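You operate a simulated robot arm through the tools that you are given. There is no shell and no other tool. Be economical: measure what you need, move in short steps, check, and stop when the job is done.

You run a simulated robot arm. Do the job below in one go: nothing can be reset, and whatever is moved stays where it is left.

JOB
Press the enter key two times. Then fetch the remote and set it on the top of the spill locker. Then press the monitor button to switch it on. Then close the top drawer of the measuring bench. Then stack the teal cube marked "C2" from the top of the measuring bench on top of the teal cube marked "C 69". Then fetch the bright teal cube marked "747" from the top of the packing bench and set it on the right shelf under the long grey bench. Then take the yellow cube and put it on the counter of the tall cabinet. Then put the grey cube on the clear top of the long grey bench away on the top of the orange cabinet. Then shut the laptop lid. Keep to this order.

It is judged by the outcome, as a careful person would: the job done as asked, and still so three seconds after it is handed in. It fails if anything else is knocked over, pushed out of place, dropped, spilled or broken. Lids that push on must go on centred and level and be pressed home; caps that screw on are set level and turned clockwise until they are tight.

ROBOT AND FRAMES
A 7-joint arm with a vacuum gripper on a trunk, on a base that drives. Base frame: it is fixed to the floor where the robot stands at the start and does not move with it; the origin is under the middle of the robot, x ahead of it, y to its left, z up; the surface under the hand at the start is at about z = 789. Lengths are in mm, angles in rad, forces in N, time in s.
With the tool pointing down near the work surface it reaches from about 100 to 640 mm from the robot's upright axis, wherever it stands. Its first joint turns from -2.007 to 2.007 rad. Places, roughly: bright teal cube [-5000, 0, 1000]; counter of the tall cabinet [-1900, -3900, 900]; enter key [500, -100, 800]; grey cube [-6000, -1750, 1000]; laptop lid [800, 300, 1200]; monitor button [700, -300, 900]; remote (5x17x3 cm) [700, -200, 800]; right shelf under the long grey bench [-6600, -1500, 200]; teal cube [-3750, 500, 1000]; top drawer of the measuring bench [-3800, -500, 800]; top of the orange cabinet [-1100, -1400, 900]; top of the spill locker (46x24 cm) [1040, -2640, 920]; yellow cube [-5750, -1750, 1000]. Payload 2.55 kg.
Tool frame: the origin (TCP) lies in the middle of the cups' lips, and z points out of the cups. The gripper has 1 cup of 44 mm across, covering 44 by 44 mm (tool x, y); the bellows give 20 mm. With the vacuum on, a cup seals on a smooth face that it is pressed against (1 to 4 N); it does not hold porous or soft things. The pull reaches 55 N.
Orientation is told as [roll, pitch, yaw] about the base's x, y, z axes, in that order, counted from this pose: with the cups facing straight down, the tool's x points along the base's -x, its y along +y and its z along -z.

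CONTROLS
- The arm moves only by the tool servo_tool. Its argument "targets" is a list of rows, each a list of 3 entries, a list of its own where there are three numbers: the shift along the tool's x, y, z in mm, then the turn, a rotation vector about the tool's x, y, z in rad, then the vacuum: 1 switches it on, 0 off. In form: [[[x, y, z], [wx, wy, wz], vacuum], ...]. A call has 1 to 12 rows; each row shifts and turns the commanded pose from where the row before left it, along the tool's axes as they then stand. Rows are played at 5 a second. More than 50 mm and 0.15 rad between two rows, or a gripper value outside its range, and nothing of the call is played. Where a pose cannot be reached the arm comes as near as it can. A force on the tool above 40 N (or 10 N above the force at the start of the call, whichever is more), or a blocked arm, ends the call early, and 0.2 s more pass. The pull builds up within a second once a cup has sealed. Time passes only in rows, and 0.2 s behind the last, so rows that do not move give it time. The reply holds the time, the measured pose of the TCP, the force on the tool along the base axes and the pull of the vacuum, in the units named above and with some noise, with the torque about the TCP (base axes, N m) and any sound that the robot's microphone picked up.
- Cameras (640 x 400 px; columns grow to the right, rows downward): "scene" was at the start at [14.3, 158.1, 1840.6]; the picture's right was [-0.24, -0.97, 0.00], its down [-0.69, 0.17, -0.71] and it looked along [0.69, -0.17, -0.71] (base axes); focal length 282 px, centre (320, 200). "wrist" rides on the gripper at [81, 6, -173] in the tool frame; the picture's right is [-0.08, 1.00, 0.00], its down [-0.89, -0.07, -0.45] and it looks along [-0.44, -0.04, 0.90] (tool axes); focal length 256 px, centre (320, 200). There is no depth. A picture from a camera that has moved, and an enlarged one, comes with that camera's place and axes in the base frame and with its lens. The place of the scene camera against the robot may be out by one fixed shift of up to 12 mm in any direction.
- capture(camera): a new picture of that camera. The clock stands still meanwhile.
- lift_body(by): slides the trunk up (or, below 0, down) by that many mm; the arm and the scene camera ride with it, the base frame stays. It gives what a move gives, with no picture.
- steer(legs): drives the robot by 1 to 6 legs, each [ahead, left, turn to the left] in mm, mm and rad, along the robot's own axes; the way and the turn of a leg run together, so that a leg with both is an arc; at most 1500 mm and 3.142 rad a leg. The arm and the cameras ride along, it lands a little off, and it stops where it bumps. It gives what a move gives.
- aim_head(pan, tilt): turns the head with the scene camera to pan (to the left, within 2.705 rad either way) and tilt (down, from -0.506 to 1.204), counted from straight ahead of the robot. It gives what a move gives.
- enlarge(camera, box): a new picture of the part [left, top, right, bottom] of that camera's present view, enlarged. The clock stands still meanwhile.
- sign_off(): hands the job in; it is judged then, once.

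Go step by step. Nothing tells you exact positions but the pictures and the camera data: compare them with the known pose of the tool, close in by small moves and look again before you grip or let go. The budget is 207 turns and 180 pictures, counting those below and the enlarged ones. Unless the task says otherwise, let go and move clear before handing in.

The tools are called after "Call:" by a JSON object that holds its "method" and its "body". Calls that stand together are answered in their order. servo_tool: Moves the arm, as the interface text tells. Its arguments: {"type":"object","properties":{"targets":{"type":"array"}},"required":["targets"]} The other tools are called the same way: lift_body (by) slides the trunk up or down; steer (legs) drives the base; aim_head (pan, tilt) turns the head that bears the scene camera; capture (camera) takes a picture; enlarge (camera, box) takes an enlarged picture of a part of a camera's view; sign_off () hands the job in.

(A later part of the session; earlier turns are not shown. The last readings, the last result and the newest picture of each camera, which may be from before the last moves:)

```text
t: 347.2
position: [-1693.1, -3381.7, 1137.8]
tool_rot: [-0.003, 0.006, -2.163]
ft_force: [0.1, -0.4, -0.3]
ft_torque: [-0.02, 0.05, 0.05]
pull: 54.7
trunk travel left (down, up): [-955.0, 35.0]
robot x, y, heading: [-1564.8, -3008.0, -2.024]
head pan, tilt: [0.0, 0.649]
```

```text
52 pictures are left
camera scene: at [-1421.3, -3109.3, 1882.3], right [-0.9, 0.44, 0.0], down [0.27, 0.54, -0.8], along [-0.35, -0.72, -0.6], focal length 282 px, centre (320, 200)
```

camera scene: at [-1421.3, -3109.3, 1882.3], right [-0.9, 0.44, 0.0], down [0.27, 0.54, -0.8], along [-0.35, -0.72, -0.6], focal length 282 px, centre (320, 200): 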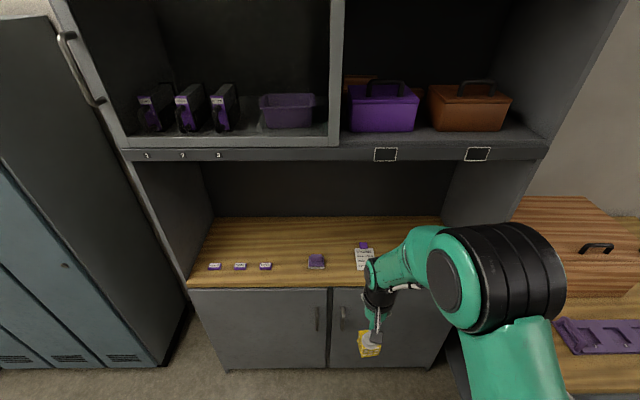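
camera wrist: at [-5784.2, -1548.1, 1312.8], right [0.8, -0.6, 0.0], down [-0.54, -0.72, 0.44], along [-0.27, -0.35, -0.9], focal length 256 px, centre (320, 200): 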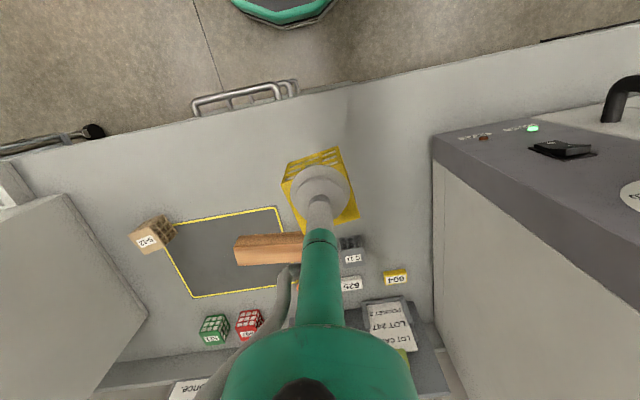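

The counter has a free gap between the third tile and the purple clip. I'll extend the arm slightly, lower the trunk so that the arm stays under the upper cabinet, shift left and approach.

Call:
{"method": "servo_tool", "body": {"targets": [[[-40, 0, 0], [0, 0, 0], 1], [[-40, 0, 0], [0, 0, 0], 1], [[0, 0, 0], [0, 0, 0], 1]]}}

Call:
{"method": "lift_body", "body": {"by": -130}}

Call:
{"method": "steer", "body": {"legs": [[0, 258, 0], [200, 0, 0]]}}

Call:
{"method": "capture", "body": {"camera": "scene"}}

Call:
{"method": "capture", "body": {"camera": "wrist"}}

```text
t: 348.0
position: [-1736.6, -3447.8, 1140.2]
tool_rot: [-0.002, 0.008, -2.163]
ft_force: [-0.2, -0.1, -1.0]
ft_torque: [-0.07, 0.07, 0.0]
pull: 54.4
trunk travel left (down, up): [-955.0, 35.0]
robot x, y, heading: [-1565.5, -3008.3, -2.023]
head pan, tilt: [0.0, 0.649]
```

```text
t: 349.6
position: [-1739.1, -3448.3, 1009.4]
tool_rot: [-0.003, 0.008, -2.162]
ft_force: [0.4, 0.3, -0.3]
ft_torque: [-0.05, 0.04, 0.0]
pull: 55.0
trunk travel left (down, up): [-825.0, 165.0]
robot x, y, heading: [-1561.2, -3005.7, -2.023]
head pan, tilt: [0.0, 0.649]
```

```text
t: 352.7
position: [-1584.7, -3739.6, 1008.3]
tool_rot: [-0.003, 0.008, -2.157]
ft_force: [-0.9, 0.8, -0.4]
ft_torque: [-0.01, -0.01, 0.03]
pull: 54.7
trunk travel left (down, up): [-825.0, 165.0]
robot x, y, heading: [-1415.0, -3297.8, -2.019]
head pan, tilt: [0.0, 0.649]
```

```text
51 pictures are left
camera scene: at [-1272.1, -3399.3, 1752.2], right [-0.9, 0.43, 0.0], down [0.26, 0.55, -0.8], along [-0.35, -0.72, -0.6], focal length 282 px, centre (320, 200)
```

scene: 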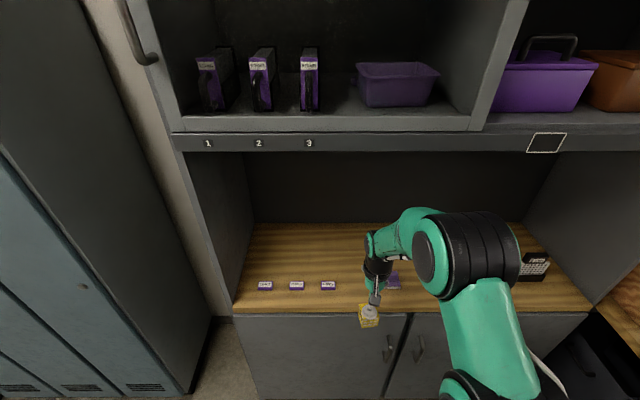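

```text
50 pictures are left
camera wrist: at [-1536.1, -3677.0, 1184.1], right [0.79, -0.62, 0.0], down [-0.55, -0.71, 0.44], along [-0.27, -0.34, -0.9], focal length 256 px, centre (320, 200)
```

wrist: 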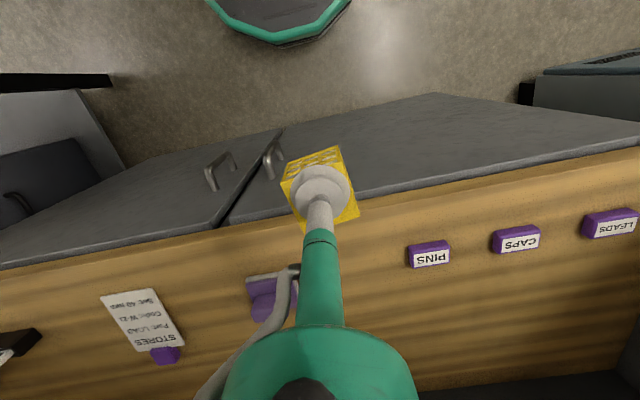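

The gap is straight ahead. I'm driving 145 mm forward so the cube is over the counter.

Call:
{"method": "steer", "body": {"legs": [[145, 0, 0]]}}

Call:
{"method": "capture", "body": {"camera": "wrist"}}

Call:
{"method": "capture", "body": {"camera": "scene"}}

```text
t: 354.0
position: [-1648.0, -3869.1, 1009.5]
tool_rot: [-0.003, 0.008, -2.154]
ft_force: [0.2, -0.5, -1.0]
ft_torque: [-0.04, 0.03, 0.02]
pull: 54.5
trunk travel left (down, up): [-825.0, 165.0]
robot x, y, heading: [-1476.1, -3426.2, -2.017]
head pan, tilt: [0.0, 0.649]
```

```text
49 pictures are left
camera wrist: at [-1598.0, -3807.8, 1184.1], right [0.79, -0.62, 0.0], down [-0.55, -0.71, 0.44], along [-0.27, -0.34, -0.9], focal length 256 px, centre (320, 200)
```

wrist: 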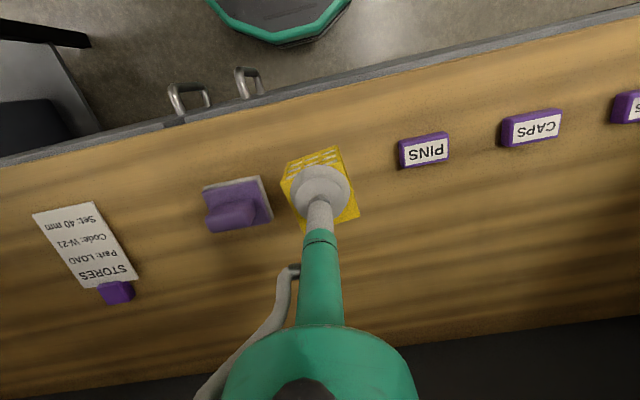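

```text
48 pictures are left
camera scene: at [-1334.5, -3529.6, 1752.2], right [-0.9, 0.43, 0.0], down [0.26, 0.55, -0.8], along [-0.34, -0.72, -0.6], focal length 282 px, centre (320, 200)
```

scene: 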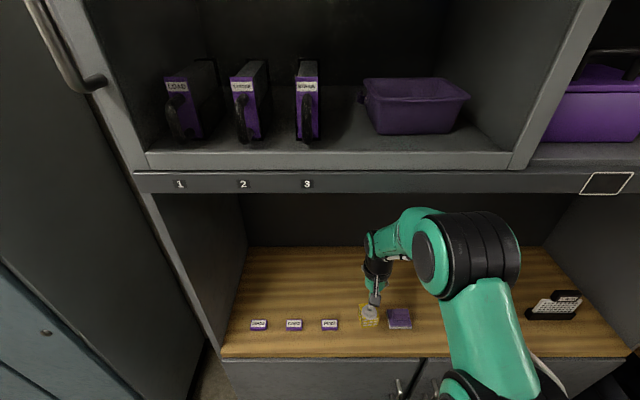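

There's room on both sides. I'm nudging 12 mm toward the middle of the gap and lowering.

Call:
{"method": "lift_body", "body": {"by": -48}}

Call:
{"method": "servo_tool", "body": {"targets": [[[0, 12, 0], [0, 0, 0], 1], [[0, 0, 4], [0, 0, 0], 1], [[0, 0, 3], [0, 0, 0], 1], [[0, 0, 0], [0, 0, 0], 1]]}}

Call:
{"method": "servo_tool", "body": {"targets": [[[0, 0, 3], [0, 0, 0], 1], [[0, 0, 0], [0, 0, 0], 1]]}}

Call:
{"method": "servo_tool", "body": {"targets": [[[0, 0, 3], [0, 0, 0], 1], [[0, 0, 0], [0, 0, 0], 1]]}}

```text
t: 354.9
position: [-1648.6, -3869.0, 962.5]
tool_rot: [-0.006, 0.006, -2.156]
ft_force: [0.0, 0.5, 0.4]
ft_torque: [-0.05, 0.02, 0.06]
pull: 54.9
trunk travel left (down, up): [-777.0, 213.0]
robot x, y, heading: [-1476.2, -3431.7, -2.016]
head pan, tilt: [0.0, 0.649]
```

```text
t: 355.9
position: [-1638.8, -3876.3, 955.1]
tool_rot: [-0.004, 0.008, -2.157]
ft_force: [-0.3, -0.1, 0.0]
ft_torque: [-0.03, 0.01, 0.02]
pull: 55.0
trunk travel left (down, up): [-777.0, 213.0]
robot x, y, heading: [-1478.5, -3426.1, -2.017]
head pan, tilt: [0.0, 0.649]
```

```text
t: 356.5
position: [-1638.7, -3877.2, 952.1]
tool_rot: [-0.003, 0.006, -2.154]
ft_force: [-0.4, 0.5, -0.7]
ft_torque: [-0.05, 0.05, 0.0]
pull: 54.6
trunk travel left (down, up): [-777.0, 213.0]
robot x, y, heading: [-1474.9, -3429.5, -2.02]
head pan, tilt: [0.0, 0.649]
```

```text
t: 357.1
position: [-1637.2, -3876.4, 949.0]
tool_rot: [-0.003, 0.01, -2.155]
ft_force: [0.7, 0.8, -0.6]
ft_torque: [-0.05, 0.02, 0.01]
pull: 54.9
trunk travel left (down, up): [-777.0, 213.0]
robot x, y, heading: [-1479.7, -3427.6, -2.018]
head pan, tilt: [0.0, 0.649]
```

Call:
{"method": "servo_tool", "body": {"targets": [[[0, 0, 3], [0, 0, 0], 1], [[0, 0, 0], [0, 0, 0], 1]]}}

Call:
{"method": "servo_tool", "body": {"targets": [[[0, 0, 3], [0, 0, 0], 1], [[0, 0, 0], [0, 0, 0], 1]]}}

Call:
{"method": "servo_tool", "body": {"targets": [[[0, 0, 3], [0, 0, 0], 1], [[0, 0, 0], [0, 0, 0], 1]]}}

Call:
{"method": "capture", "body": {"camera": "wrist"}}

```text
t: 357.7
position: [-1639.5, -3876.3, 948.4]
tool_rot: [-0.003, 0.003, -2.155]
ft_force: [1.2, 2.0, 12.5]
ft_torque: [-0.3, 0.11, 0.03]
pull: 55.2
trunk travel left (down, up): [-777.0, 213.0]
robot x, y, heading: [-1474.6, -3425.9, -2.02]
head pan, tilt: [0.0, 0.649]
```

```text
t: 358.3
position: [-1638.2, -3877.3, 944.9]
tool_rot: [-0.001, 0.0, -2.156]
ft_force: [0.5, 2.2, 24.0]
ft_torque: [-0.28, 0.11, -0.01]
pull: 55.1
trunk travel left (down, up): [-777.0, 213.0]
robot x, y, heading: [-1480.6, -3425.6, -2.019]
head pan, tilt: [0.0, 0.649]
```

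```text
t: 358.9
position: [-1639.2, -3876.1, 943.6]
tool_rot: [-0.002, 0.0, -2.154]
ft_force: [1.3, -0.5, 31.0]
ft_torque: [-0.3, 0.13, 0.02]
pull: 54.9
trunk travel left (down, up): [-777.0, 213.0]
robot x, y, heading: [-1476.8, -3434.9, -2.017]
head pan, tilt: [0.0, 0.649]
```

```text
47 pictures are left
camera wrist: at [-1587.5, -3812.4, 1116.7], right [0.79, -0.62, 0.0], down [-0.55, -0.71, 0.45], along [-0.28, -0.35, -0.9], focal length 256 px, centre (320, 200)
```

wrist: 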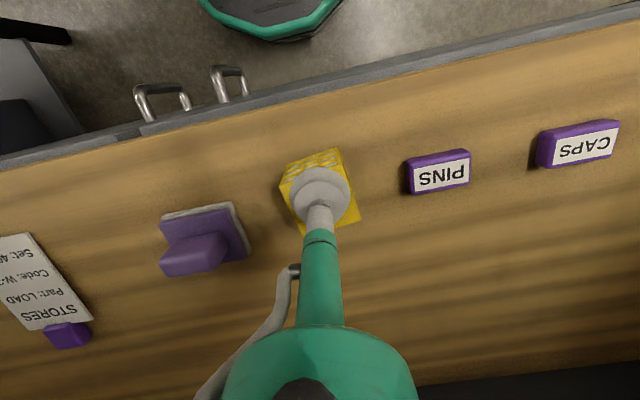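

It's down on the counter. I'm easing off, releasing, and rising.

Call:
{"method": "servo_tool", "body": {"targets": [[[0, 0, -4], [0, 0, 0], 1], [[0, 0, -2.5], [0, 0, 0], 1], [[0, 0, 0], [0, 0, 0], 0], [[0, 0, 0], [0, 0, 0], 0], [[0, 0, 0], [0, 0, 0], 0], [[0, 0, 0], [0, 0, 0], 0], [[0, 0, 0], [0, 0, 0], 0], [[0, 0, -3], [0, 0, 0], 0], [[0, 0, -15], [0, 0, 0], 0], [[0, 0, -20], [0, 0, 0], 0], [[0, 0, -25], [0, 0, 0], 0]]}}

Call:
{"method": "capture", "body": {"camera": "wrist"}}

```text
t: 361.3
position: [-1637.6, -3876.8, 1010.7]
tool_rot: [-0.004, 0.007, -2.155]
ft_force: [-0.5, 0.2, 0.2]
ft_torque: [-0.01, 0.01, -0.03]
pull: 0.1
trunk travel left (down, up): [-777.0, 213.0]
robot x, y, heading: [-1474.5, -3425.9, -2.016]
head pan, tilt: [0.0, 0.649]
```

```text
46 pictures are left
camera wrist: at [-1586.9, -3814.1, 1184.8], right [0.79, -0.62, 0.0], down [-0.55, -0.71, 0.44], along [-0.27, -0.34, -0.9], focal length 256 px, centre (320, 200)
```

wrist: 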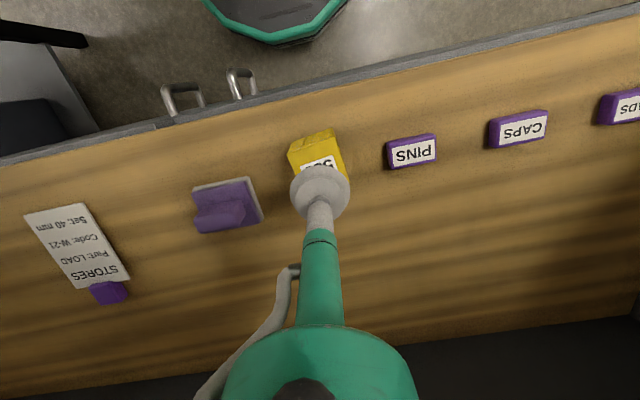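

The yellow cube stands on the counter. I'm backing out, tucking the arm and retracing the corridor to the long grey bench for the grey cube.

Call:
{"method": "steer", "body": {"legs": [[-340, 0, 0], [0, -261, 0]]}}

Call:
{"method": "servo_tool", "body": {"targets": [[[40, 0, -20], [0, 0, 0], 0], [[40, 0, -20], [0, 0, 0], 0], [[0, 0, 0], [0, 0, 0], 0]]}}

Call:
{"method": "lift_body", "body": {"by": 178}}

Call:
{"method": "steer", "body": {"legs": [[0, 0, 1.535], [-840, 0, 0], [-840, 0, 0], [-930, -65, 0], [-930, -65, 0], [-930, -65, 0]]}}

```text
t: 365.0
position: [-1722.7, -3455.7, 1009.2]
tool_rot: [-0.003, 0.009, -2.152]
ft_force: [0.6, 0.0, -0.2]
ft_torque: [0.02, -0.04, 0.01]
pull: 0.1
trunk travel left (down, up): [-777.0, 213.0]
robot x, y, heading: [-1563.9, -3013.3, -2.015]
head pan, tilt: [0.0, 0.649]
```

```text
t: 365.8
position: [-1679.2, -3391.0, 1051.4]
tool_rot: [-0.003, 0.009, -2.154]
ft_force: [-0.4, -0.8, 0.3]
ft_torque: [-0.01, -0.01, 0.03]
pull: 0.1
trunk travel left (down, up): [-777.0, 213.0]
robot x, y, heading: [-1564.4, -3007.6, -2.016]
head pan, tilt: [0.0, 0.649]
```

```text
t: 367.8
position: [-1678.3, -3390.2, 1228.5]
tool_rot: [-0.005, 0.007, -2.153]
ft_force: [-0.1, 0.1, 0.3]
ft_torque: [-0.03, 0.03, 0.01]
pull: 0.0
trunk travel left (down, up): [-955.0, 35.0]
robot x, y, heading: [-1566.0, -3009.5, -2.016]
head pan, tilt: [0.0, 0.649]
```

```text
t: 393.5
position: [-5235.0, -1226.3, 1228.8]
tool_rot: [-0.003, 0.007, -0.616]
ft_force: [0.3, -0.6, 0.2]
ft_torque: [0.03, 0.01, 0.03]
pull: 0.0
trunk travel left (down, up): [-955.0, 35.0]
robot x, y, heading: [-5612.9, -1095.8, -0.479]
head pan, tilt: [0.0, 0.649]
```

I'm turning to face the bench and moving in line with the grey cube at about (-5911, -1806).

Call:
{"method": "steer", "body": {"legs": [[0, 0, -1.541], [180, 40, 0]]}}

Call:
{"method": "servo_tool", "body": {"targets": [[[-35, 0, 25], [0, 0, 0], 0], [[-35, 0, 25], [0, 0, 0], 0], [[-35, 0, 25], [0, 0, 0], 0], [[0, 0, 35], [0, 0, 0], 0], [[0, 0, 35], [0, 0, 0], 0], [[0, 0, 0], [0, 0, 0], 0]]}}

Call:
{"method": "capture", "body": {"camera": "wrist"}}

```text
t: 398.8
position: [-5765.9, -1659.7, 1228.4]
tool_rot: [-0.004, 0.006, -2.149]
ft_force: [-0.2, 0.2, -0.2]
ft_torque: [-0.02, 0.0, 0.0]
pull: 0.1
trunk travel left (down, up): [-955.0, 35.0]
robot x, y, heading: [-5652.1, -1279.9, -2.014]
head pan, tilt: [0.0, 0.649]
```

```text
t: 400.2
position: [-5824.6, -1745.6, 1081.0]
tool_rot: [-0.005, 0.006, -2.15]
ft_force: [-0.4, -0.7, 0.0]
ft_torque: [-0.01, 0.01, -0.04]
pull: 0.1
trunk travel left (down, up): [-955.0, 35.0]
robot x, y, heading: [-5652.7, -1278.4, -2.01]
head pan, tilt: [0.0, 0.649]
```

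```text
45 pictures are left
camera wrist: at [-5773.9, -1682.8, 1255.9], right [0.79, -0.61, 0.0], down [-0.55, -0.71, 0.44], along [-0.27, -0.35, -0.9], focal length 256 px, centre (320, 200)
```

wrist: 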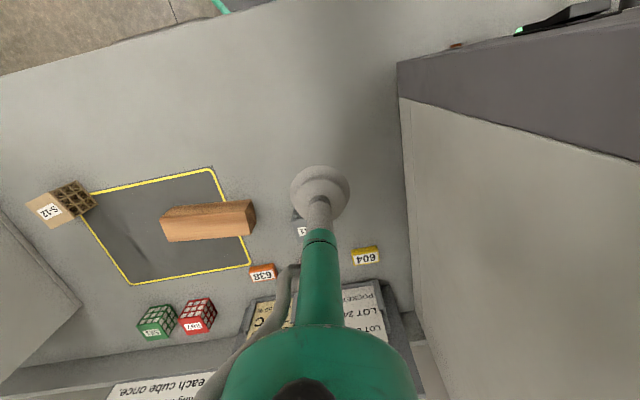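

Call:
{"method": "servo_tool", "body": {"targets": [[[0, -45, 0], [0, 0, 0], 0], [[-20, -45, 0], [0, 0, 0], 0], [[-20, -15, 30], [0, 0, 0], 0], [[0, 0, 30], [0, 0, 0], 0], [[0, 0, 0], [0, 0, 0], 0]]}}

Call:
{"method": "capture", "body": {"camera": "wrist"}}

```text
t: 401.4
position: [-5933.3, -1722.6, 1022.3]
tool_rot: [-0.004, 0.007, -2.15]
ft_force: [0.5, 0.1, 0.4]
ft_torque: [-0.01, 0.03, 0.01]
pull: 0.0
trunk travel left (down, up): [-955.0, 35.0]
robot x, y, heading: [-5656.0, -1275.4, -2.013]
head pan, tilt: [0.0, 0.649]
```

```text
44 pictures are left
camera wrist: at [-5882.5, -1658.9, 1195.9], right [0.79, -0.61, 0.0], down [-0.55, -0.71, 0.44], along [-0.27, -0.34, -0.9], focal length 256 px, centre (320, 200)
```

wrist: 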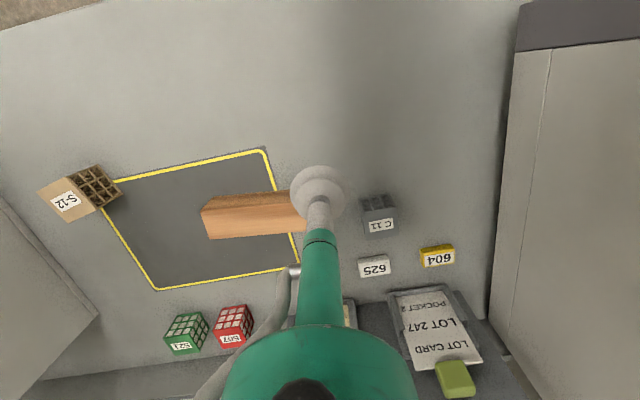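

The grey cube "C 11" is at about (-5928, -1840). I'm edging the base 20 mm closer and moving over it.

Call:
{"method": "steer", "body": {"legs": [[20, 0, 0]]}}

Call:
{"method": "servo_tool", "body": {"targets": [[[-30, 33, 0], [0, 0, 0], 0], [[-30, 35, 0], [0, 0, 0], 0], [[-15, 0, 30], [0, 0, 0], 0], [[0, 0, 25], [0, 0, 0], 0], [[0, 0, 0], [0, 0, 0], 0]]}}

Call:
{"method": "enlarge", "body": {"camera": "wrist", "box": [240, 100, 400, 220]}}

```text
t: 402.2
position: [-5939.7, -1737.4, 1022.9]
tool_rot: [-0.003, 0.006, -2.151]
ft_force: [0.2, 0.0, 0.2]
ft_torque: [-0.03, 0.0, 0.01]
pull: 0.1
trunk travel left (down, up): [-955.0, 35.0]
robot x, y, heading: [-5659.3, -1295.3, -2.011]
head pan, tilt: [0.0, 0.649]
```

```text
t: 403.4
position: [-5924.1, -1840.4, 966.2]
tool_rot: [-0.004, 0.007, -2.15]
ft_force: [-0.9, 0.5, 0.1]
ft_torque: [-0.01, -0.01, -0.03]
pull: 0.0
trunk travel left (down, up): [-955.0, 35.0]
robot x, y, heading: [-5659.3, -1298.3, -2.012]
head pan, tilt: [0.0, 0.649]
```

```text
3.33 times, centred on (320, 160) of wrist
camera zoom: at [-5874.8, -1777.9, 1141.1], right [0.79, -0.61, 0.0], down [-0.55, -0.71, 0.44], along [-0.27, -0.34, -0.9], focal length 853 px, centre (320, 333)
```

zoom: 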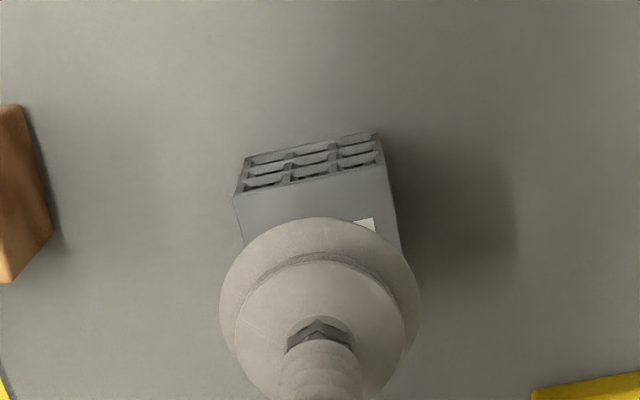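

Call:
{"method": "servo_tool", "body": {"targets": [[[-5.5, 0, 0], [0, 0, 0], 0], [[0, 0, 38], [0, 0, 0], 0], [[0, 0, 0], [0, 0, 0], 0]]}}

Call:
{"method": "enlarge", "body": {"camera": "wrist", "box": [240, 120, 400, 240]}}

```text
t: 404.2
position: [-5927.4, -1843.0, 928.3]
tool_rot: [-0.004, 0.008, -2.149]
ft_force: [0.1, -0.6, -0.1]
ft_torque: [0.0, 0.03, 0.02]
pull: 0.0
trunk travel left (down, up): [-955.0, 35.0]
robot x, y, heading: [-5658.1, -1295.6, -2.013]
head pan, tilt: [0.0, 0.649]
```

```text
3.33 times, centred on (320, 180) of wrist
camera zoom: at [-5877.5, -1781.2, 1103.3], right [0.79, -0.61, 0.0], down [-0.55, -0.71, 0.44], along [-0.27, -0.35, -0.9], focal length 853 px, centre (320, 267)
```

zoom: 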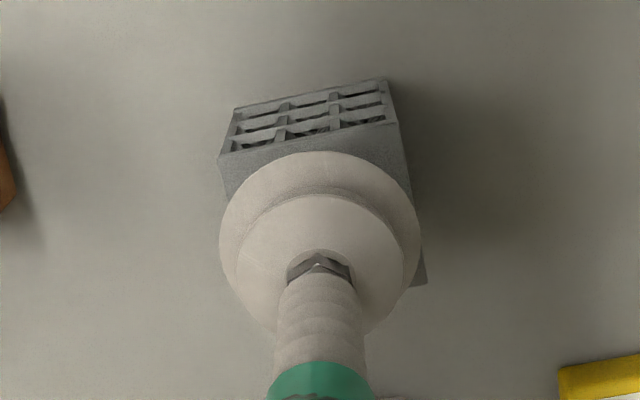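

Call:
{"method": "servo_tool", "body": {"targets": [[[-1.4, 1.2, 8], [0, 0, 0], 1], [[0, 0, 4], [0, 0, 0], 1], [[0, 0, 0], [0, 0, 0], 1], [[0, 0, 0], [0, 0, 0], 1]]}}

Call:
{"method": "servo_tool", "body": {"targets": [[[0, 0, 2], [0, 0, 0], 1], [[0, 0, 0], [0, 0, 0], 1], [[0, 0, 0], [0, 0, 0], 1]]}}

Call:
{"method": "servo_tool", "body": {"targets": [[[0, 0, 2], [0, 0, 0], 1], [[0, 0, 0], [0, 0, 0], 1], [[0, 0, 0], [0, 0, 0], 1]]}}

```text
t: 405.2
position: [-5927.3, -1845.8, 916.7]
tool_rot: [-0.003, 0.009, -2.151]
ft_force: [0.3, 0.0, 0.4]
ft_torque: [-0.01, -0.03, -0.03]
pull: 0.1
trunk travel left (down, up): [-955.0, 35.0]
robot x, y, heading: [-5663.2, -1295.5, -2.013]
head pan, tilt: [0.0, 0.649]
```

```text
t: 406.0
position: [-5927.8, -1845.9, 914.4]
tool_rot: [-0.002, 0.005, -2.15]
ft_force: [-0.7, 0.1, -0.2]
ft_torque: [-0.02, 0.0, -0.02]
pull: 0.1
trunk travel left (down, up): [-955.0, 35.0]
robot x, y, heading: [-5661.8, -1295.4, -2.012]
head pan, tilt: [0.0, 0.649]
```

```text
t: 406.8
position: [-5927.3, -1844.8, 911.7]
tool_rot: [-0.003, 0.008, -2.151]
ft_force: [0.1, -0.4, -0.1]
ft_torque: [-0.07, 0.05, 0.03]
pull: 54.7
trunk travel left (down, up): [-955.0, 35.0]
robot x, y, heading: [-5661.2, -1292.4, -2.015]
head pan, tilt: [0.0, 0.649]
```

The grey cube is sealed. I'm pressing 1 mm more, then lifting slowly and retracting.

Call:
{"method": "servo_tool", "body": {"targets": [[[0, 0, 1], [0, 0, 0], 1], [[0, 0, 0], [0, 0, 0], 1], [[0, 0, -4], [0, 0, 0], 1], [[0, 0, -6], [0, 0, 0], 1], [[0, 0, -10], [0, 0, 0], 1], [[0, 0, -20], [0, 0, 0], 1], [[0, 0, -30], [0, 0, 0], 1], [[10, 0, -35], [0, 0, 0], 1], [[20, 0, -35], [0, 0, 0], 1], [[25, 0, -35], [0, 0, 0], 1], [[25, 0, -35], [0, 0, 0], 1]]}}

Call:
{"method": "servo_tool", "body": {"targets": [[[40, -10, 0], [0, 0, 0], 1], [[40, 0, 0], [0, 0, 0], 1], [[40, 0, 0], [0, 0, 0], 1], [[0, 0, 0], [0, 0, 0], 1]]}}

Call:
{"method": "capture", "body": {"camera": "wrist"}}

```text
t: 409.2
position: [-5882.0, -1777.9, 1122.7]
tool_rot: [-0.004, 0.007, -2.15]
ft_force: [0.5, -0.4, -0.1]
ft_torque: [-0.08, 0.08, 0.01]
pull: 55.0
trunk travel left (down, up): [-955.0, 35.0]
robot x, y, heading: [-5660.0, -1294.9, -2.011]
head pan, tilt: [0.0, 0.649]
```

```text
t: 410.2
position: [-5828.0, -1673.6, 1121.2]
tool_rot: [-0.004, 0.009, -2.15]
ft_force: [-0.1, 0.2, -0.2]
ft_torque: [-0.03, 0.01, 0.01]
pull: 55.0
trunk travel left (down, up): [-955.0, 35.0]
robot x, y, heading: [-5662.0, -1294.6, -2.011]
head pan, tilt: [0.0, 0.649]
```

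```text
41 pictures are left
camera wrist: at [-5777.2, -1610.3, 1296.4], right [0.79, -0.61, 0.0], down [-0.55, -0.71, 0.44], along [-0.27, -0.34, -0.9], focal length 256 px, centre (320, 200)
```

wrist: 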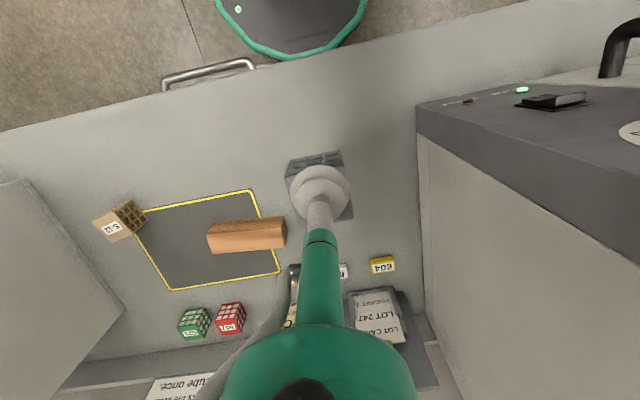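

The grey cube is held. I'll back off and drive along the corridor, then around the pole toward the orange cabinet.

Call:
{"method": "steer", "body": {"legs": [[-190, 0, 0], [0, 0, 1.541], [1050, 0, 0], [1050, 0, 0], [0, 1200, 0], [0, 0, 0.47]]}}

Call:
{"method": "aim_head", "body": {"pan": -0.4, "tilt": 0.5}}

Call:
{"method": "capture", "body": {"camera": "scene"}}

```text
t: 432.7
position: [-2735.0, -1010.4, 1122.0]
tool_rot: [-0.003, 0.008, -0.125]
ft_force: [-1.0, 0.8, 0.3]
ft_torque: [0.02, 0.01, -0.01]
pull: 0.0
trunk travel left (down, up): [-955.0, 35.0]
robot x, y, heading: [-3148.1, -1028.1, 0.019]
head pan, tilt: [0.0, 0.649]
```

```text
t: 433.5
position: [-2734.8, -1010.6, 1123.2]
tool_rot: [-0.003, 0.006, -0.125]
ft_force: [-0.2, 0.8, -0.6]
ft_torque: [0.0, -0.01, 0.02]
pull: 0.1
trunk travel left (down, up): [-955.0, 35.0]
robot x, y, heading: [-3143.5, -1029.6, 0.013]
head pan, tilt: [-0.4, 0.499]
```

```text
40 pictures are left
camera scene: at [-3130.1, -884.2, 1895.6], right [-0.38, -0.93, 0.0], down [-0.44, 0.18, -0.88], along [0.81, -0.33, -0.48], focal length 282 px, centre (320, 200)
```

scene: 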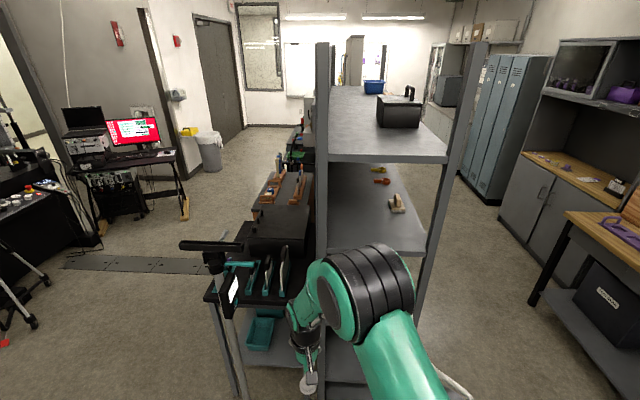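

The pull reads 0, so the grey cube came off the cup somewhere on the drive. I need to find it, so I'll look back along the route.

Call:
{"method": "aim_head", "body": {"pan": -2.7, "tilt": 0.5}}

Call:
{"method": "capture", "body": {"camera": "scene"}}

Call:
{"method": "aim_head", "body": {"pan": -1.7, "tilt": 0.8}}

Call:
{"method": "capture", "body": {"camera": "scene"}}

```text
t: 435.7
position: [-2735.2, -1010.9, 1121.8]
tool_rot: [-0.002, 0.007, -0.123]
ft_force: [0.1, 0.4, 0.0]
ft_torque: [-0.03, -0.03, -0.02]
pull: 0.0
trunk travel left (down, up): [-955.0, 35.0]
robot x, y, heading: [-3151.1, -1026.4, 0.011]
head pan, tilt: [-2.7, 0.499]
```

```text
39 pictures are left
camera scene: at [-3296.2, -890.1, 1895.6], right [-0.44, 0.9, 0.0], down [0.43, 0.21, -0.88], along [-0.79, -0.39, -0.48], focal length 282 px, centre (320, 200)
```

scene: 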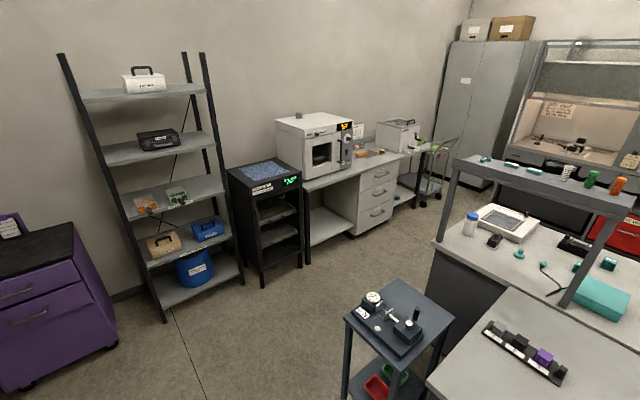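

```text
t: 436.9
position: [-2735.5, -1010.8, 1121.4]
tool_rot: [-0.004, 0.005, -0.125]
ft_force: [1.0, -0.5, -1.0]
ft_torque: [-0.02, -0.01, -0.01]
pull: 0.2
trunk travel left (down, up): [-955.0, 35.0]
robot x, y, heading: [-3150.3, -1025.4, 0.018]
head pan, tilt: [-1.7, 0.799]
```

```text
38 pictures are left
camera scene: at [-3223.9, -930.2, 1869.7], right [-0.99, 0.12, 0.0], down [0.08, 0.71, -0.7], along [-0.08, -0.69, -0.72], focal length 282 px, centre (320, 200)
```

scene: 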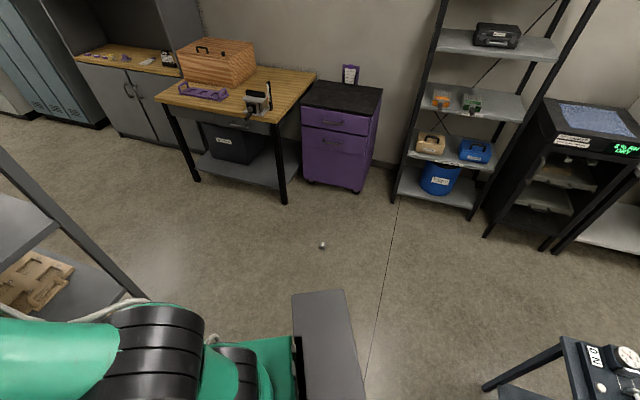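

I can see a small grey object on the corridor floor at about (-3388, -2211). I'll drive over to it and take a close look.

Call:
{"method": "steer", "body": {"legs": [[0, 0, -1.586], [600, -238, 0]]}}

Call:
{"method": "aim_head", "body": {"pan": 0.1, "tilt": 1.1}}

Call:
{"method": "capture", "body": {"camera": "scene"}}

```text
t: 444.3
position: [-3351.9, -2035.9, 1122.2]
tool_rot: [-0.004, 0.007, -1.685]
ft_force: [0.2, -0.1, 0.3]
ft_torque: [0.03, -0.01, 0.01]
pull: 0.1
trunk travel left (down, up): [-955.0, 35.0]
robot x, y, heading: [-3370.3, -1620.9, -1.548]
head pan, tilt: [-1.7, 0.799]
```

```text
t: 446.1
position: [-3352.4, -2037.8, 1121.8]
tool_rot: [-0.004, 0.006, -1.684]
ft_force: [-0.8, -0.4, 0.6]
ft_torque: [0.0, 0.01, 0.04]
pull: 0.0
trunk travel left (down, up): [-955.0, 35.0]
robot x, y, heading: [-3369.6, -1626.6, -1.543]
head pan, tilt: [0.099, 1.1]
```

```text
37 pictures are left
camera scene: at [-3194.3, -1622.8, 1847.9], right [-0.99, -0.12, 0.0], down [-0.11, 0.88, -0.45], along [0.05, -0.45, -0.89], focal length 282 px, centre (320, 200)
```

scene: 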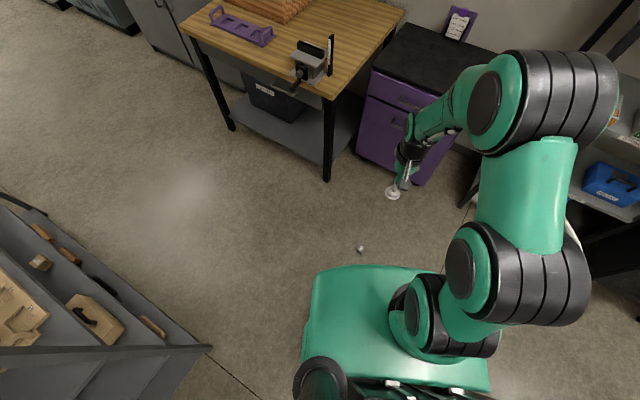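

Call:
{"method": "enlarge", "body": {"camera": "scene", "box": [335, 230, 385, 265]}}

Call:
{"method": "capture", "body": {"camera": "wrist"}}

```text
11.43 times, centred on (360, 248) of scene
camera zoom: at [-3194.3, -1622.8, 1847.9], right [-0.99, -0.12, 0.0], down [-0.11, 0.88, -0.45], along [0.05, -0.45, -0.89], focal length 3217 px, centre (-137, -343)
```

zoom: 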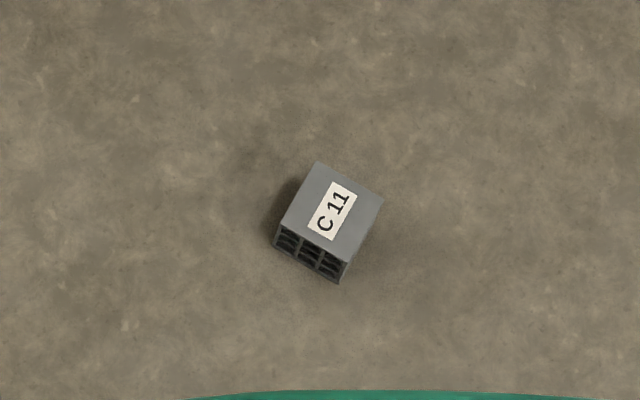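

```text
35 pictures are left
camera wrist: at [-3335.4, -1958.7, 1296.6], right [0.98, -0.19, 0.0], down [-0.17, -0.88, 0.44], along [-0.09, -0.43, -0.9], focal length 256 px, centre (320, 200)
```

wrist: 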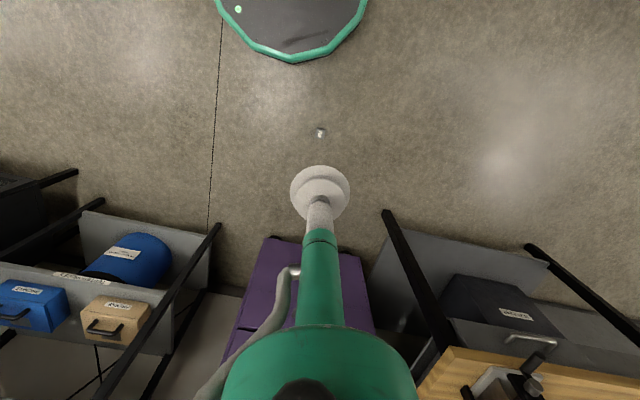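

It's C 11, upright on the floor at about (-3393, -2200). I'm lowering the trunk to pick it up again.

Call:
{"method": "lift_body", "body": {"by": -400}}

Call:
{"method": "lift_body", "body": {"by": -400}}

Call:
{"method": "lift_body", "body": {"by": -120}}

Call:
{"method": "servo_tool", "body": {"targets": [[[-35, -10, 0], [0, 0, 0], 0], [[-35, 0, 0], [0, 0, 0], 0], [[0, 0, 0], [0, 0, 0], 0]]}}

Call:
{"method": "capture", "body": {"camera": "wrist"}}

```text
t: 449.9
position: [-3351.7, -2038.2, 721.8]
tool_rot: [-0.002, 0.008, -1.687]
ft_force: [-0.1, 0.4, -0.5]
ft_torque: [0.02, 0.0, 0.02]
pull: 0.0
trunk travel left (down, up): [-555.0, 435.0]
robot x, y, heading: [-3367.9, -1626.2, -1.542]
head pan, tilt: [0.099, 1.1]
```

```text
t: 453.8
position: [-3352.4, -2036.2, 322.1]
tool_rot: [-0.005, 0.007, -1.685]
ft_force: [-0.2, -1.0, -0.4]
ft_torque: [0.02, 0.01, -0.02]
pull: 0.1
trunk travel left (down, up): [-155.0, 835.0]
robot x, y, heading: [-3374.9, -1627.1, -1.544]
head pan, tilt: [0.099, 1.1]
```

```text
t: 455.3
position: [-3352.2, -2037.1, 202.9]
tool_rot: [-0.002, 0.005, -1.685]
ft_force: [-0.7, 1.1, 0.5]
ft_torque: [-0.03, -0.02, 0.0]
pull: 0.0
trunk travel left (down, up): [-35.0, 955.0]
robot x, y, heading: [-3371.6, -1623.5, -1.552]
head pan, tilt: [0.099, 1.1]
```

```text
t: 456.1
position: [-3371.4, -2105.8, 201.1]
tool_rot: [-0.004, 0.009, -1.684]
ft_force: [0.1, -0.4, -0.7]
ft_torque: [-0.02, -0.02, -0.01]
pull: 0.0
trunk travel left (down, up): [-35.0, 955.0]
robot x, y, heading: [-3372.1, -1623.7, -1.551]
head pan, tilt: [0.099, 1.1]
```

```text
34 pictures are left
camera wrist: at [-3353.0, -2028.1, 374.8], right [0.98, -0.19, 0.0], down [-0.17, -0.88, 0.44], along [-0.09, -0.43, -0.9], focal length 256 px, centre (320, 200)
```

wrist: 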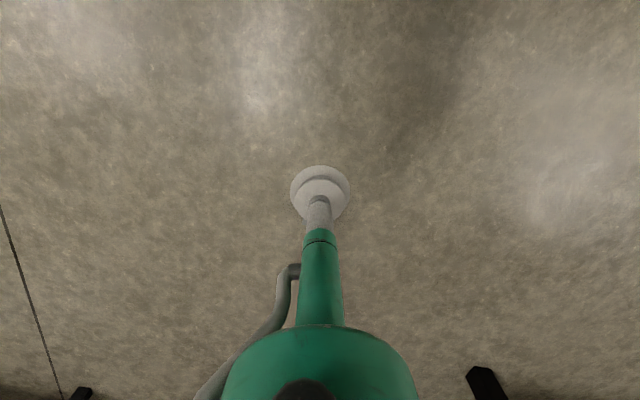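

Call:
{"method": "servo_tool", "body": {"targets": [[[-30, 30, 0], [0, 0, 0], 0], [[-30, 30, 0], [0, 0, 0], 0], [[0, 0, 30], [0, 0, 0], 0], [[0, 0, 0], [0, 0, 0], 0]]}}

Call:
{"method": "capture", "body": {"camera": "wrist"}}

```text
t: 457.1
position: [-3316.6, -2173.9, 170.8]
tool_rot: [-0.004, 0.007, -1.686]
ft_force: [-1.0, 0.1, -0.4]
ft_torque: [0.04, -0.02, -0.02]
pull: 0.1
trunk travel left (down, up): [-35.0, 955.0]
robot x, y, heading: [-3370.4, -1624.3, -1.55]
head pan, tilt: [0.099, 1.1]
```

```text
33 pictures are left
camera wrist: at [-3300.1, -2094.5, 346.1], right [0.98, -0.19, 0.0], down [-0.17, -0.88, 0.44], along [-0.09, -0.43, -0.9], focal length 256 px, centre (320, 200)
```

wrist: 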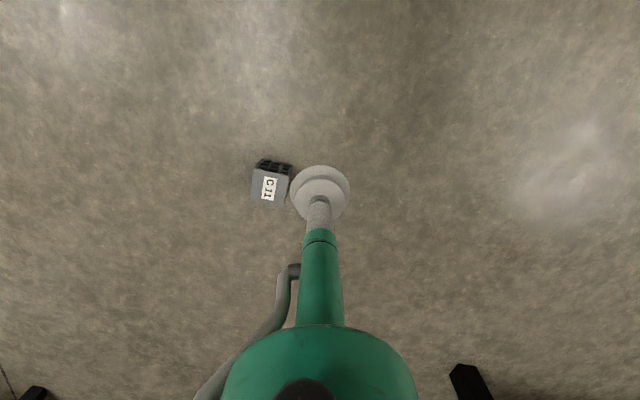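

Call:
{"method": "servo_tool", "body": {"targets": [[[-22, -34, 0], [0, 0, 0], 0], [[-21, -34.5, 0], [0, 0, 0], 0], [[0, 0, 40], [0, 0, 0], 0], [[0, 0, 30], [0, 0, 0], 0], [[0, 0, 0], [0, 0, 0], 0]]}}

Call:
{"method": "enlarge", "body": {"camera": "wrist", "box": [240, 100, 400, 220]}}

```text
t: 458.3
position: [-3390.8, -2205.6, 101.5]
tool_rot: [-0.003, 0.007, -1.686]
ft_force: [0.1, 0.5, 1.0]
ft_torque: [-0.01, 0.04, 0.02]
pull: 0.2
trunk travel left (down, up): [-35.0, 955.0]
robot x, y, heading: [-3372.7, -1628.6, -1.546]
head pan, tilt: [0.099, 1.1]
```

```text
3.33 times, centred on (320, 160) of wrist
camera zoom: at [-3373.9, -2127.8, 275.4], right [0.98, -0.19, 0.0], down [-0.17, -0.88, 0.44], along [-0.09, -0.43, -0.9], focal length 853 px, centre (320, 333)
```

zoom: 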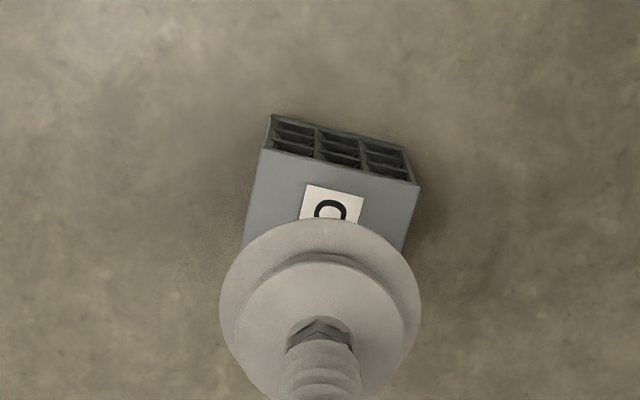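

Call:
{"method": "servo_tool", "body": {"targets": [[[-4, -0.5, 0], [0, 0, 0], 0], [[0, 0, 40], [0, 0, 0], 0], [[0, 0, 0], [0, 0, 0], 0]]}}

Call:
{"method": "enlarge", "body": {"camera": "wrist", "box": [240, 120, 400, 240]}}

```text
t: 459.1
position: [-3391.8, -2208.9, 61.1]
tool_rot: [-0.003, 0.008, -1.686]
ft_force: [0.1, 0.0, -0.1]
ft_torque: [0.02, 0.02, 0.02]
pull: 0.2
trunk travel left (down, up): [-35.0, 955.0]
robot x, y, heading: [-3371.5, -1625.6, -1.549]
head pan, tilt: [0.099, 1.1]
```

```text
3.33 times, centred on (320, 180) of wrist
camera zoom: at [-3375.0, -2130.4, 235.9], right [0.98, -0.19, 0.0], down [-0.17, -0.88, 0.44], along [-0.09, -0.43, -0.9], focal length 853 px, centre (320, 267)
```

zoom: 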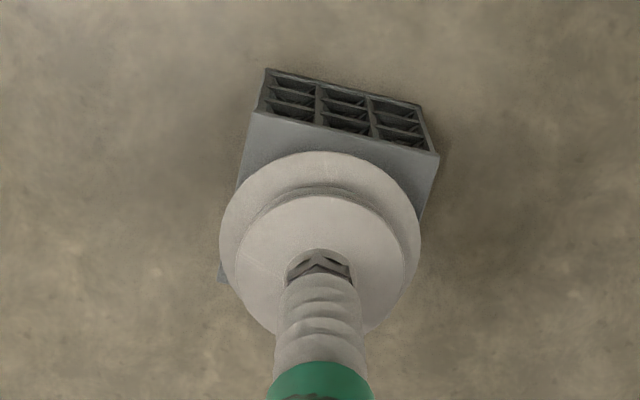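

Call:
{"method": "servo_tool", "body": {"targets": [[[-1.3, 0, 10], [0, 0, 0], 1], [[0, 0, 4], [0, 0, 0], 1], [[0, 0, 0], [0, 0, 0], 1]]}}

Call:
{"method": "servo_tool", "body": {"targets": [[[0, 0, 2], [0, 0, 0], 1], [[0, 0, 0], [0, 0, 0], 1], [[0, 0, 0], [0, 0, 0], 1]]}}

Call:
{"method": "servo_tool", "body": {"targets": [[[0, 0, 2], [0, 0, 0], 1], [[0, 0, 0], [0, 0, 0], 1], [[0, 0, 0], [0, 0, 0], 1]]}}

```text
t: 459.9
position: [-3391.0, -2210.8, 47.6]
tool_rot: [-0.005, 0.009, -1.688]
ft_force: [-0.2, -0.2, 0.3]
ft_torque: [0.02, -0.01, 0.01]
pull: 54.9
trunk travel left (down, up): [-35.0, 955.0]
robot x, y, heading: [-3374.8, -1625.7, -1.548]
head pan, tilt: [0.099, 1.1]
```

```text
t: 460.7
position: [-3392.4, -2212.6, 45.5]
tool_rot: [-0.004, 0.007, -1.686]
ft_force: [0.4, 0.4, 1.2]
ft_torque: [-0.03, 0.01, -0.01]
pull: 54.6
trunk travel left (down, up): [-35.0, 955.0]
robot x, y, heading: [-3377.2, -1627.3, -1.552]
head pan, tilt: [0.099, 1.1]
```

```text
t: 461.5
position: [-3391.4, -2211.1, 43.8]
tool_rot: [-0.003, 0.006, -1.686]
ft_force: [-1.4, 2.4, 8.7]
ft_torque: [-0.09, -0.06, 0.02]
pull: 54.7
trunk travel left (down, up): [-35.0, 955.0]
robot x, y, heading: [-3372.2, -1626.5, -1.549]
head pan, tilt: [0.099, 1.1]
```

It's sealed and firmly pressed this time (8.7 N). I'm lifting gently, tucking in, raising the trunk and rechecking the pull.

Call:
{"method": "servo_tool", "body": {"targets": [[[0, 0, -3], [0, 0, 0], 1], [[0, 0, -5], [0, 0, 0], 1], [[0, 0, -10], [0, 0, 0], 1], [[0, 0, -20], [0, 0, 0], 1], [[10, 0, -25], [0, 0, 0], 1], [[20, 0, -25], [0, 0, 0], 1], [[25, 0, -20], [0, 0, 0], 1], [[30, 0, -20], [0, 0, 0], 1], [[30, 0, 0], [0, 0, 0], 1], [[30, 0, 0], [0, 0, 0], 1], [[0, 0, 0], [0, 0, 0], 1]]}}

Call:
{"method": "lift_body", "body": {"by": 400}}

Call:
{"method": "lift_body", "body": {"by": 400}}

Call:
{"method": "lift_body", "body": {"by": 150}}

Call:
{"method": "capture", "body": {"camera": "wrist"}}

```text
t: 463.9
position: [-3373.7, -2067.8, 172.7]
tool_rot: [-0.003, 0.006, -1.685]
ft_force: [0.4, 0.9, -0.8]
ft_torque: [-0.02, 0.01, 0.01]
pull: 54.9
trunk travel left (down, up): [-35.0, 955.0]
robot x, y, heading: [-3372.9, -1625.9, -1.552]
head pan, tilt: [0.099, 1.1]
```

```text
t: 467.7
position: [-3373.9, -2068.6, 572.1]
tool_rot: [-0.004, 0.008, -1.687]
ft_force: [-0.4, -0.2, 0.3]
ft_torque: [0.0, -0.01, -0.01]
pull: 55.2
trunk travel left (down, up): [-435.0, 555.0]
robot x, y, heading: [-3375.5, -1623.3, -1.549]
head pan, tilt: [0.099, 1.1]
```

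```text
t: 471.5
position: [-3373.7, -2068.0, 972.1]
tool_rot: [-0.003, 0.008, -1.687]
ft_force: [-0.2, -0.8, -0.1]
ft_torque: [0.0, 0.03, -0.01]
pull: 55.3
trunk travel left (down, up): [-835.0, 155.0]
robot x, y, heading: [-3372.6, -1625.8, -1.551]
head pan, tilt: [0.099, 1.1]
```

```text
t: 473.3
position: [-3373.9, -2067.3, 1121.3]
tool_rot: [-0.004, 0.007, -1.687]
ft_force: [-0.7, 0.0, -0.1]
ft_torque: [-0.01, -0.02, -0.01]
pull: 54.7
trunk travel left (down, up): [-985.0, 5.0]
robot x, y, heading: [-3373.6, -1624.4, -1.547]
head pan, tilt: [0.099, 1.1]
```

```text
30 pictures are left
camera wrist: at [-3357.3, -1989.5, 1296.7], right [0.98, -0.19, 0.0], down [-0.17, -0.88, 0.44], along [-0.09, -0.43, -0.9], focal length 256 px, centre (320, 200)
```

wrist: 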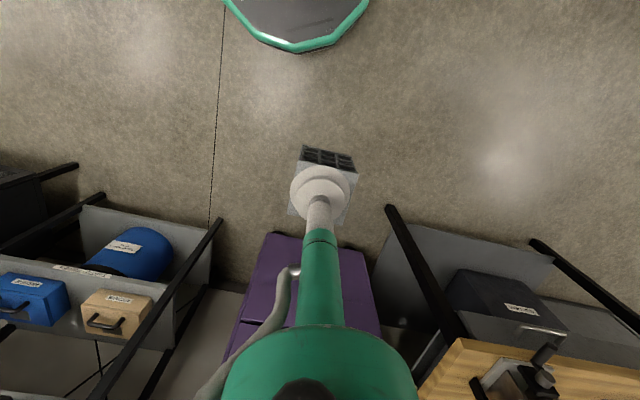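

It's firmly held. I'm driving in stages toward the orange cabinet, checking the pull on the way.

Call:
{"method": "steer", "body": {"legs": [[0, 380, 0], [-1230, 0, 0], [0, 0, 1.547]]}}

Call:
{"method": "steer", "body": {"legs": [[1050, 0, 0], [1050, 0, 0]]}}

Call:
{"method": "steer", "body": {"legs": [[0, 0, -2.223]]}}

Call:
{"method": "aim_head", "body": {"pan": 0, "tilt": 0.75}}

Call:
{"method": "capture", "body": {"camera": "scene"}}

```text
t: 485.4
position: [-2579.9, -374.9, 1121.5]
tool_rot: [-0.005, 0.007, -0.109]
ft_force: [-1.0, 0.2, -0.4]
ft_torque: [0.03, 0.02, -0.01]
pull: 54.6
trunk travel left (down, up): [-985.0, 5.0]
robot x, y, heading: [-3019.9, -375.1, 0.026]
head pan, tilt: [0.099, 1.1]
```

```text
t: 495.8
position: [-479.4, -285.8, 1121.7]
tool_rot: [-0.004, 0.008, -0.074]
ft_force: [-0.6, -0.1, -0.7]
ft_torque: [-0.01, 0.04, 0.03]
pull: 54.7
trunk travel left (down, up): [-985.0, 5.0]
robot x, y, heading: [-918.9, -306.2, 0.066]
head pan, tilt: [0.099, 1.1]
```

```text
t: 501.5
position: [-1177.0, -662.8, 1121.2]
tool_rot: [-0.003, 0.007, -2.3]
ft_force: [0.0, 0.1, -1.1]
ft_torque: [0.0, 0.02, -0.01]
pull: 55.1
trunk travel left (down, up): [-985.0, 5.0]
robot x, y, heading: [-923.2, -306.8, -2.163]
head pan, tilt: [0.099, 1.1]
```

```text
t: 502.3
position: [-1175.8, -664.4, 1122.8]
tool_rot: [-0.004, 0.007, -2.298]
ft_force: [0.0, -0.4, -0.4]
ft_torque: [0.01, -0.03, 0.01]
pull: 54.7
trunk travel left (down, up): [-985.0, 5.0]
robot x, y, heading: [-919.0, -303.5, -2.157]
head pan, tilt: [0.0, 0.75]
```

```text
29 pictures are left
camera scene: at [-792.0, -418.3, 1903.6], right [-0.83, 0.56, 0.0], down [0.38, 0.57, -0.73], along [-0.41, -0.61, -0.68], focal length 282 px, centre (320, 200)
```

scene: 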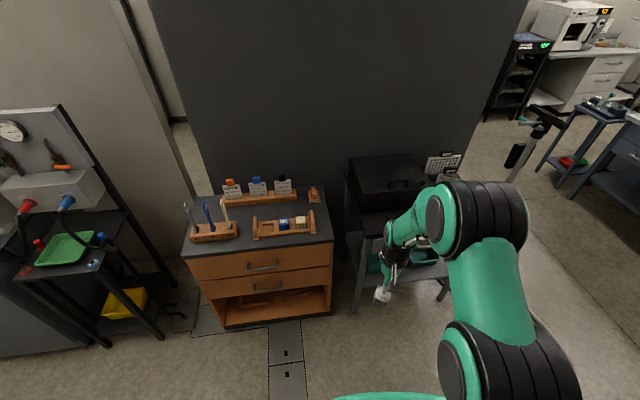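

Call:
{"method": "enlarge", "body": {"camera": "scene", "box": [175, 165, 345, 270]}}

```text
3.76 times, centred on (260, 218) of scene
camera zoom: at [-792.0, -418.3, 1903.6], right [-0.83, 0.56, 0.0], down [0.38, 0.57, -0.73], along [-0.41, -0.61, -0.68], focal length 1060 px, centre (546, 134)
```

zoom: 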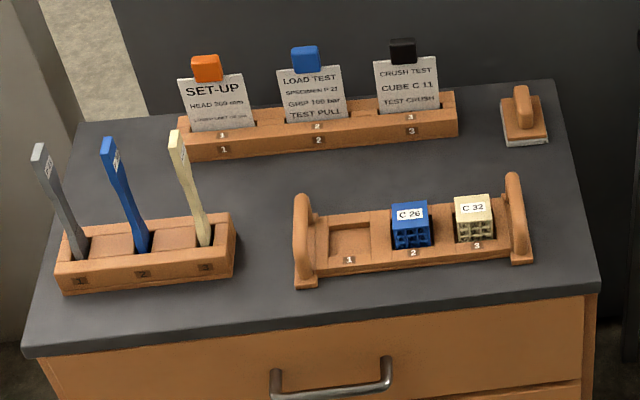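

The orange cabinet's top has trays, with a clear patch between the rear card rack and the front racks. I'll align and drive closer for a wrist view.

Call:
{"method": "steer", "body": {"legs": [[0, 0, 0.117], [0, 424, 0], [400, 0, 0]]}}

Call:
{"method": "capture", "body": {"camera": "wrist"}}

```text
t: 507.6
position: [-928.5, -1239.8, 1122.3]
tool_rot: [-0.004, 0.006, -2.181]
ft_force: [-0.9, -1.3, -0.4]
ft_torque: [0.02, 0.03, 0.05]
pull: 54.7
trunk travel left (down, up): [-985.0, 5.0]
robot x, y, heading: [-715.9, -849.4, -2.041]
head pan, tilt: [0.0, 0.75]
```

```text
27 pictures are left
camera wrist: at [-876.4, -1178.4, 1296.9], right [0.77, -0.64, 0.0], down [-0.57, -0.69, 0.44], along [-0.28, -0.34, -0.9], focal length 256 px, centre (320, 200)
```

wrist: 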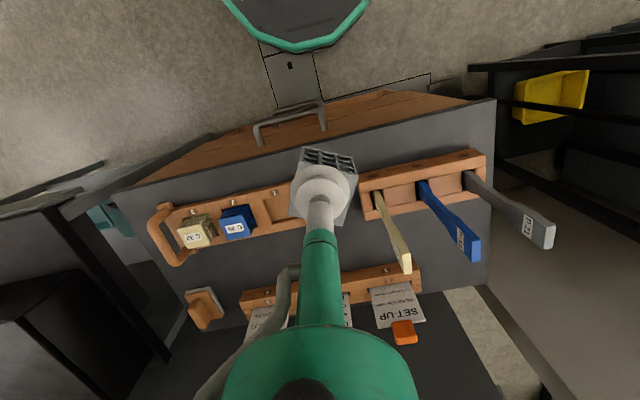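

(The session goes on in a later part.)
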